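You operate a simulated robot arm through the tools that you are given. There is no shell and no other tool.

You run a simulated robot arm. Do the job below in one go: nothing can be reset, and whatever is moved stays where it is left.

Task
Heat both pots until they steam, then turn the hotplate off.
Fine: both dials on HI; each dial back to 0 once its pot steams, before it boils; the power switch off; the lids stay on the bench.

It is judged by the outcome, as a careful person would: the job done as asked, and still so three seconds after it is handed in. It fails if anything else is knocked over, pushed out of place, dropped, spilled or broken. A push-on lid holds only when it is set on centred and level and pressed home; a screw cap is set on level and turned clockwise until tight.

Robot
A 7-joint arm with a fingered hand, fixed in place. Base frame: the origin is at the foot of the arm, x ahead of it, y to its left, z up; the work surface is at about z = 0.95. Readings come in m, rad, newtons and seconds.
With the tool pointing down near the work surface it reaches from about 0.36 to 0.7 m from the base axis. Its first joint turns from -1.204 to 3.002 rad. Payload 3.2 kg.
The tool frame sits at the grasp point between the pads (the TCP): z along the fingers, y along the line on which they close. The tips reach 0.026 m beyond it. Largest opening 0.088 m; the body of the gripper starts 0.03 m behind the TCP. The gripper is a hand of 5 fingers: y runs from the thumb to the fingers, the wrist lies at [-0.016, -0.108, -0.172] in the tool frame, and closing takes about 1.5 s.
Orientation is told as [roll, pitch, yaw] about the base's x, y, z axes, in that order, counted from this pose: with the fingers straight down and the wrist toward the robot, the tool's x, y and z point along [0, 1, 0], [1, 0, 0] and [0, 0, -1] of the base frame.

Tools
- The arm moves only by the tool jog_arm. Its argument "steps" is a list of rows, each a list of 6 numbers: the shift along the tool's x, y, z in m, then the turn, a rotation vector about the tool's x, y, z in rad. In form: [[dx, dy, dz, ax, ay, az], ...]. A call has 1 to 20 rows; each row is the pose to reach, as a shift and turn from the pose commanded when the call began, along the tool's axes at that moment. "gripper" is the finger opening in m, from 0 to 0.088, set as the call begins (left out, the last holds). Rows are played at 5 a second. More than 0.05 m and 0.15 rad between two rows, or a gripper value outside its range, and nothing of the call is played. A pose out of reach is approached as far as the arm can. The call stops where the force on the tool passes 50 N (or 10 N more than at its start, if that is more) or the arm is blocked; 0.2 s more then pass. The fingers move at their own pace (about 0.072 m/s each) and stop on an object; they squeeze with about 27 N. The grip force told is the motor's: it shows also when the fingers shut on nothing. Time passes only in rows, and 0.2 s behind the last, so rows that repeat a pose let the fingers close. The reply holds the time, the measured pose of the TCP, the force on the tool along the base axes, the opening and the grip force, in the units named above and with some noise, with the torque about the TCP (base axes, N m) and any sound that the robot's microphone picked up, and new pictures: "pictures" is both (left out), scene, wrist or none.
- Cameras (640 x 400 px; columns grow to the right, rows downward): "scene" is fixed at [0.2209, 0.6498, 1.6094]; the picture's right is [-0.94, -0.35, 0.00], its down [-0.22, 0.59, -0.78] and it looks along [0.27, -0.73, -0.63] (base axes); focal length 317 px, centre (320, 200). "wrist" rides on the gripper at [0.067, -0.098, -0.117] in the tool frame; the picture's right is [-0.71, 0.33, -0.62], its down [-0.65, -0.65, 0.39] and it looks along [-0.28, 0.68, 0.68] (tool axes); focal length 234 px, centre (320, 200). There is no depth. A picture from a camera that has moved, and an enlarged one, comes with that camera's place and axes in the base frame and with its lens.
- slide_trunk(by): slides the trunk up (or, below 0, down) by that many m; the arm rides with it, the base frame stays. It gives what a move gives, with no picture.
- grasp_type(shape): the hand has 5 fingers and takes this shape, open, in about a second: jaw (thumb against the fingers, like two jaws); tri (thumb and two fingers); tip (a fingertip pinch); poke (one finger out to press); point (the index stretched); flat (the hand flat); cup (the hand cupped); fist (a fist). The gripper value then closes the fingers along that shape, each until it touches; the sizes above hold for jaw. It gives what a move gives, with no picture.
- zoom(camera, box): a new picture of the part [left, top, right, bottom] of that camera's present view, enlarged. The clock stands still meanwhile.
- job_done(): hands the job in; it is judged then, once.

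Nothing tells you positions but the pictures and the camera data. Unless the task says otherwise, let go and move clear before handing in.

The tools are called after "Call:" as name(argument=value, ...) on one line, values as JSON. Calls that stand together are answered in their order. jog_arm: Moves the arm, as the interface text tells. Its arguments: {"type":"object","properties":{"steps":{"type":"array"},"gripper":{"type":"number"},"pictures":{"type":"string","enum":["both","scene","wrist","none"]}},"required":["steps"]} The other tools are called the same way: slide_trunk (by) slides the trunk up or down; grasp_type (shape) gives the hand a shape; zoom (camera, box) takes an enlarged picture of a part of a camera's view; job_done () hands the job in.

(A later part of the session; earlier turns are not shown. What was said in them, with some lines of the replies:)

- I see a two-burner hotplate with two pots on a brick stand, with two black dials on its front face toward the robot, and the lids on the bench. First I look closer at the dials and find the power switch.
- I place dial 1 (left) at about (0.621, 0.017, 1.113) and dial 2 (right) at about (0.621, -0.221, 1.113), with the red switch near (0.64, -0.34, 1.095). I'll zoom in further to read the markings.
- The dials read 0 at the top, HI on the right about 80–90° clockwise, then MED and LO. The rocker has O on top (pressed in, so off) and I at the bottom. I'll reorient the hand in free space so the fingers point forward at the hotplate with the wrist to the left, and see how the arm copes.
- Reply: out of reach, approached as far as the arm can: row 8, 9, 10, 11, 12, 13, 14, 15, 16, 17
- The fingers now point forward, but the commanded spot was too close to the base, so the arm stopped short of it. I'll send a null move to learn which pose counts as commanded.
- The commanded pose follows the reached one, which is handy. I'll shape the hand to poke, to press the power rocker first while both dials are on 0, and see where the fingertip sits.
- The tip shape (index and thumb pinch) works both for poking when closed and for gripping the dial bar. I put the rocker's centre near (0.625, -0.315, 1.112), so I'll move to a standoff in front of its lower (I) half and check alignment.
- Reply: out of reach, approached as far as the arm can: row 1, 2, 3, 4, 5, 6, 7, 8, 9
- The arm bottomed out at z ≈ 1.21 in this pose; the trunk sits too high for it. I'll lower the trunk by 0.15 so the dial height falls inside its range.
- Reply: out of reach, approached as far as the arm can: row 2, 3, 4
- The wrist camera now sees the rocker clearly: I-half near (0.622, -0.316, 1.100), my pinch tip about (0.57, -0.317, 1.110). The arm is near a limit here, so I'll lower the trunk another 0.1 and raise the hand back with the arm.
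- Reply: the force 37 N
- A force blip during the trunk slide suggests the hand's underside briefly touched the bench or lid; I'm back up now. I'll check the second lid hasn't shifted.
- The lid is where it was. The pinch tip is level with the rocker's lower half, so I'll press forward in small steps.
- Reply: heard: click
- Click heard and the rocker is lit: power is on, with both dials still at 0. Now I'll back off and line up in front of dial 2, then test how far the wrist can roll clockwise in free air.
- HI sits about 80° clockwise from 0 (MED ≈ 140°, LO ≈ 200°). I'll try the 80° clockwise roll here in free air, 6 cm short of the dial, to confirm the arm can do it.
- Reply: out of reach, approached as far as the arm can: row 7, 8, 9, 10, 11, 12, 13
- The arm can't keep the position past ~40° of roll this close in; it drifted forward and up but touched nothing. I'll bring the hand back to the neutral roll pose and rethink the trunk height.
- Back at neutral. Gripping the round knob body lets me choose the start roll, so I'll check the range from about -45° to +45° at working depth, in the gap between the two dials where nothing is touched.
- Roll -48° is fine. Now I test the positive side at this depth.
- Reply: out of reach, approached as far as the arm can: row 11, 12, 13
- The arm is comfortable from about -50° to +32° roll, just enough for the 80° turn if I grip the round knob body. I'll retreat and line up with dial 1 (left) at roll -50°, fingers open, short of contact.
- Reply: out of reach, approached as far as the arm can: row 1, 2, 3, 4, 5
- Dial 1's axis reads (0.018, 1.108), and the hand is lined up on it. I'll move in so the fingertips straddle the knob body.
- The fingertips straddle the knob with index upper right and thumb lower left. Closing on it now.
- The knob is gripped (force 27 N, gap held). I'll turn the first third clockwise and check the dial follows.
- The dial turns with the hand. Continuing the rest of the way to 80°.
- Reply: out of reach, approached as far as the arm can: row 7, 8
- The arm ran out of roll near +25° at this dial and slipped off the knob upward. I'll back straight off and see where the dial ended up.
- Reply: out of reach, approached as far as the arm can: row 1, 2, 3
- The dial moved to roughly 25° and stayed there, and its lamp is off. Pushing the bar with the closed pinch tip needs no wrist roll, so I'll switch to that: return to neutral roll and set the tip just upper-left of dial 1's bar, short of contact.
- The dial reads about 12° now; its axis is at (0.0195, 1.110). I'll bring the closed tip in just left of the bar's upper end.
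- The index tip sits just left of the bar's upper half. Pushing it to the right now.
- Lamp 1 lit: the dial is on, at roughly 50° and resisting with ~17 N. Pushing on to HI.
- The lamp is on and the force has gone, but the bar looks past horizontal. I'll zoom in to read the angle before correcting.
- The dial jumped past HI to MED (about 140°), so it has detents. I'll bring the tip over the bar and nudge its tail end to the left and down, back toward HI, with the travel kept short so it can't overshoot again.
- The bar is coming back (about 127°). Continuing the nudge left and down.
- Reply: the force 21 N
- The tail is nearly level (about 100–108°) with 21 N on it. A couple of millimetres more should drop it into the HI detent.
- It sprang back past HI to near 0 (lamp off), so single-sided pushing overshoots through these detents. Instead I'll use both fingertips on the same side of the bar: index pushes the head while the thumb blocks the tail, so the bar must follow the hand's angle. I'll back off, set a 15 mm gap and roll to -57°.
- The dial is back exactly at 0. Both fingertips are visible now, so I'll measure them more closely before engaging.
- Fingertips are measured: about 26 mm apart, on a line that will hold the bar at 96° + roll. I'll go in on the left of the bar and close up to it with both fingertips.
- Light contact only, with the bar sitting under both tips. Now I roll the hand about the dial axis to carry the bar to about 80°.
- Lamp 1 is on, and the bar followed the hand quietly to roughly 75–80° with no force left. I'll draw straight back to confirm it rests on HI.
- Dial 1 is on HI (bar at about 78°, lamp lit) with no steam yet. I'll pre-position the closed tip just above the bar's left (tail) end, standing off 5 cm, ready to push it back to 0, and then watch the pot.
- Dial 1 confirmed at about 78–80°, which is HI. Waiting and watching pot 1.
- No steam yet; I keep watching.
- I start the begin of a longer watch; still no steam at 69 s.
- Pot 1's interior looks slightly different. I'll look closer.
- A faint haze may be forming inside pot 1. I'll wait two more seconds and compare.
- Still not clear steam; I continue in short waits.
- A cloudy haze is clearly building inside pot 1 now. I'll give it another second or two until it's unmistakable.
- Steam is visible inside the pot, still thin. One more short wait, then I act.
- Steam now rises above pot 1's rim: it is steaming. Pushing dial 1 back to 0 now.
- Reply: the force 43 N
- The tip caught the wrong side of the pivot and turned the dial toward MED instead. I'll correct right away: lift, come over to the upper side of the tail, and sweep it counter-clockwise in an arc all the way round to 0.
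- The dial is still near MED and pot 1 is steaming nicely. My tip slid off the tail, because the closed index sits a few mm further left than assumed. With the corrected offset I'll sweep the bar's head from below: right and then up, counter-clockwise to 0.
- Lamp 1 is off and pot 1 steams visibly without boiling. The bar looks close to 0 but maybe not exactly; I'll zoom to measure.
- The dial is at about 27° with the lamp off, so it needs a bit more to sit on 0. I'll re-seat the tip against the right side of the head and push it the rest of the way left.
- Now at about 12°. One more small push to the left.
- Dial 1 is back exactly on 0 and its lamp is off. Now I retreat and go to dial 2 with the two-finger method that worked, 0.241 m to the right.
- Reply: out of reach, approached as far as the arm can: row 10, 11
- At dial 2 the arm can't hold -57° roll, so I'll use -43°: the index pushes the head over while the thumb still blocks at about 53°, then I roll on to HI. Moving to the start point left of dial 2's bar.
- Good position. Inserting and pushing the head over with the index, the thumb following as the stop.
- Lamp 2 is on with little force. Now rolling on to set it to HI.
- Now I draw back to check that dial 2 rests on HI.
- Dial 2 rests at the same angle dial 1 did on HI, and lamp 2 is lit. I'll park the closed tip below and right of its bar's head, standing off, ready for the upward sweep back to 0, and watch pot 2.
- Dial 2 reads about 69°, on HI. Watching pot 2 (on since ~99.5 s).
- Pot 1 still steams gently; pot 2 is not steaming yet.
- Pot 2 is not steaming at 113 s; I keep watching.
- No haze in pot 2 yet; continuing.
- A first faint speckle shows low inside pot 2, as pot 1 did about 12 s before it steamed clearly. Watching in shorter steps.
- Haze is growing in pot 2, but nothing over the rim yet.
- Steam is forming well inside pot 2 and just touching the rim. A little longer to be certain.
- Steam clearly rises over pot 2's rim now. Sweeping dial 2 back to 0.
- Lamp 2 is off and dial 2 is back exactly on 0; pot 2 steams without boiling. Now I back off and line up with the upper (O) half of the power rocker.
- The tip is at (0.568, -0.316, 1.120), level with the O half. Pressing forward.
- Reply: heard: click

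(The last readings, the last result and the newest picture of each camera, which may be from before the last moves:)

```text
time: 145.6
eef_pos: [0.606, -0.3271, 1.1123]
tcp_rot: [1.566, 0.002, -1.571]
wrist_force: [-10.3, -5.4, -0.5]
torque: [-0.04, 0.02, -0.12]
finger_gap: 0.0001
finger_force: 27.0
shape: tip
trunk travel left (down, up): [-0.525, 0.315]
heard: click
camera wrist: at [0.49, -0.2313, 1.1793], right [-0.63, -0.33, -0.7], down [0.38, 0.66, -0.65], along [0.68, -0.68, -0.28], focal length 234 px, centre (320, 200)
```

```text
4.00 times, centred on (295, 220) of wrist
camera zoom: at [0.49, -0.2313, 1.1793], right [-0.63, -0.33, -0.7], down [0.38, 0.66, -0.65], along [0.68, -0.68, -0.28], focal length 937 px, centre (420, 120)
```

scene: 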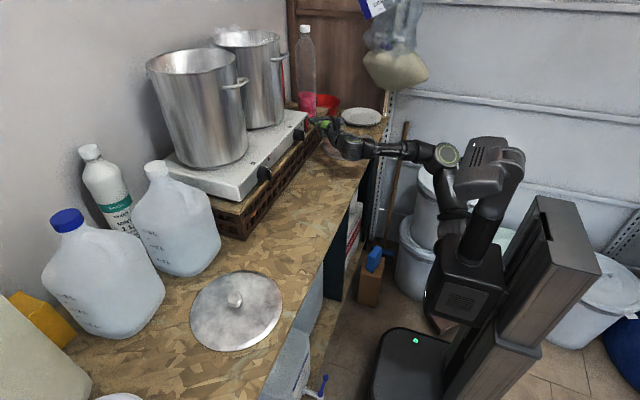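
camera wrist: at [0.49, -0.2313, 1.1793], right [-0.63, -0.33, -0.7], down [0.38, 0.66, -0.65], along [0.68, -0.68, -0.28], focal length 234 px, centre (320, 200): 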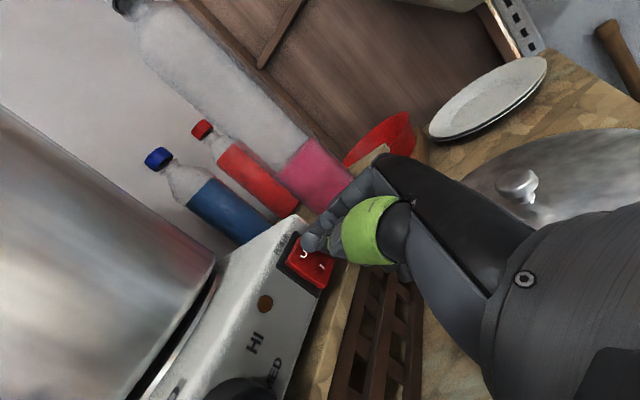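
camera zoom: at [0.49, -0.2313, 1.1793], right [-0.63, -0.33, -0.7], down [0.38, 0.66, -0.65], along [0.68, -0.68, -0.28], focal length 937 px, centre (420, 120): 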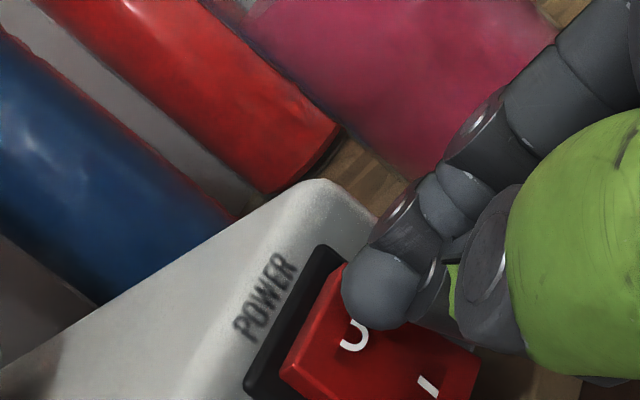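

Click, and the rocker's light is out: power off. I'll retreat clear and check everything.

Call:
jog_arm(steps=[[0, 0, -0.025, 0, 0, 0], [0, 0, -0.05, 0, 0, 0], [0.01, -0.02, -0.06, 0, 0, 0], [0.03, -0.04, -0.06, 0, 0, 0], [0.06, -0.06, -0.06, 0, 0, 0], [0.09, -0.08, -0.06, 0, 0, 0], [0.09, -0.08, -0.06, 0, 0, 0]])

Call:
zoom(camera="scene", box=[240, 100, 336, 190])

Call:
zoom(camera="scene", box=[290, 105, 330, 145])

Call:
zoom(camera="scene", box=[252, 150, 294, 186])

```text
time: 147.2
eef_pos: [0.5503, -0.2453, 1.202]
tcp_rot: [1.563, 0.0, -1.565]
wrist_force: [0.5, -0.2, -0.8]
torque: [0.0, 0.04, 0.04]
finger_gap: 0.0
finger_force: 27.3
shape: tip
trunk travel left (down, up): [-0.525, 0.315]
camera wrist: at [0.4335, -0.1497, 1.2685], right [-0.63, -0.33, -0.7], down [0.38, 0.66, -0.65], along [0.68, -0.68, -0.29], focal length 234 px, centre (320, 200)
```

scene: 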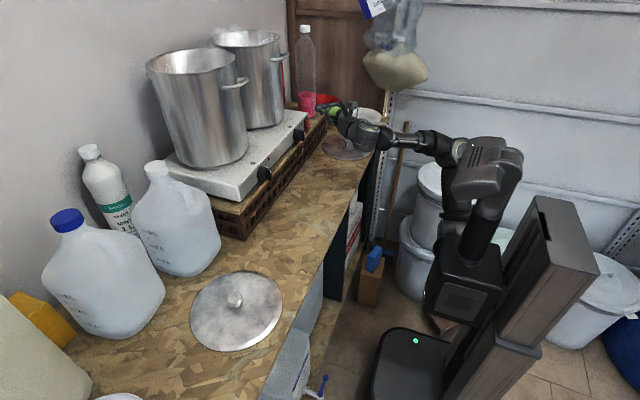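
wrist: 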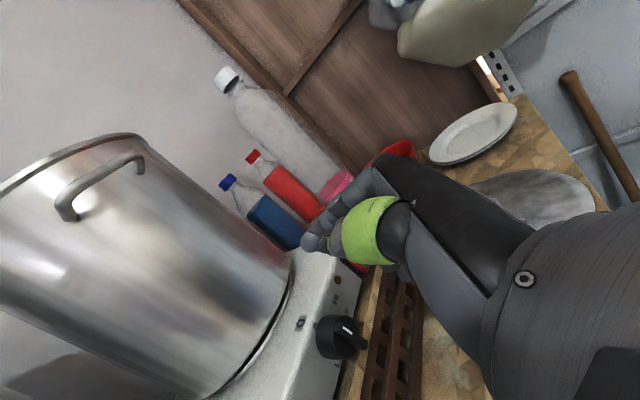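

```text
4.44 times, centred on (288, 145) of scene
camera zoom: at [0.2209, 0.6498, 1.6094], right [-0.94, -0.35, 0.0], down [-0.22, 0.59, -0.78], along [0.27, -0.73, -0.63], focal length 1408 px, centre (462, 444)
```

zoom: 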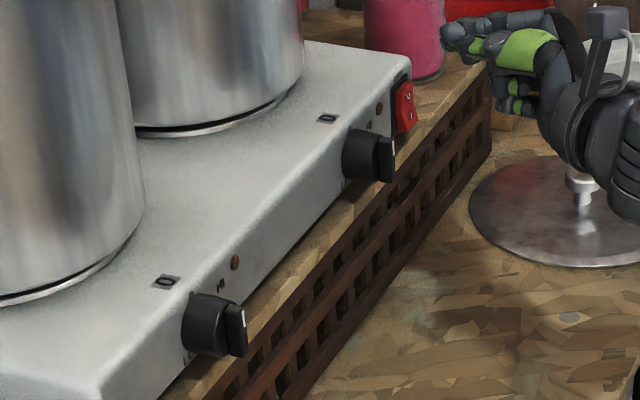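

```text
10.00 times, centred on (310, 125) of scene
camera zoom: at [0.2209, 0.6498, 1.6094], right [-0.94, -0.35, 0.0], down [-0.22, 0.59, -0.78], along [0.27, -0.73, -0.63], focal length 3167 px, centre (420, 950)
```

zoom: 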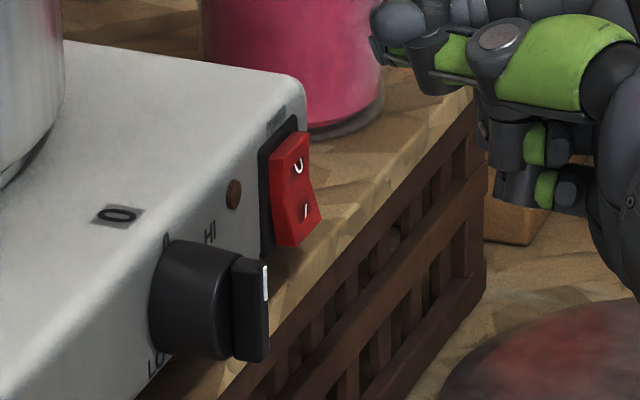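

```text
11.11 times, centred on (273, 168) of scene
camera zoom: at [0.2209, 0.6498, 1.6094], right [-0.94, -0.35, 0.0], down [-0.22, 0.59, -0.78], along [0.27, -0.73, -0.63], focal length 3519 px, centre (842, 556)
```

zoom: 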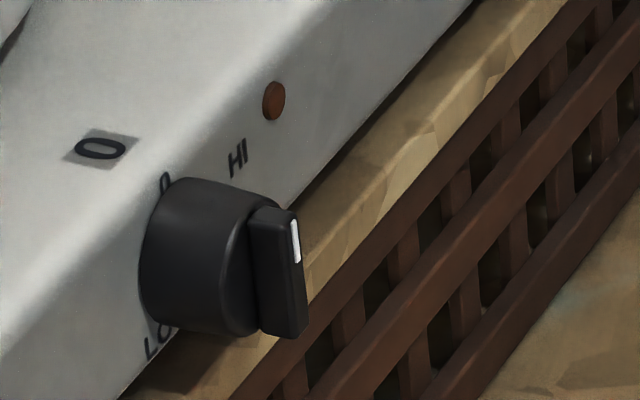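

Both dials point to 0, both lamps are out and the rocker is off and unlit. Both pots have steamed without boiling, the lids lie where they were on the bench, and the hand is clear. Handing in.

Call:
job_done()

```text
The job is handed in.
```

I heated both pots on HI until steam rose over their rims, set both dials back to 0 and switched the hotplate off. I saw and heard no boiling from either pot.

- **One pot at a time:** I heated the left pot first and set its dial back to 0. I then heated the right pot, so the two dials were never on HI together.
- **Left dial overshoots:** while setting it, the dial jumped to MED for about 3 seconds before I got it onto HI. When I went to turn it off, it jumped to MED again. It took about 4 to 5 seconds longer to get off heat, and the pot stayed at a steady steam.
- **Bench touch:** early on, while lowering the trunk, the hand or wrist briefly touched something, most likely the bench. I checked the nearby lid and it had not moved.

At hand-in, both dial lamps and the switch light were out. Both lids were on the bench, nothing had been knocked or spilled, and the hand was clear of everything.
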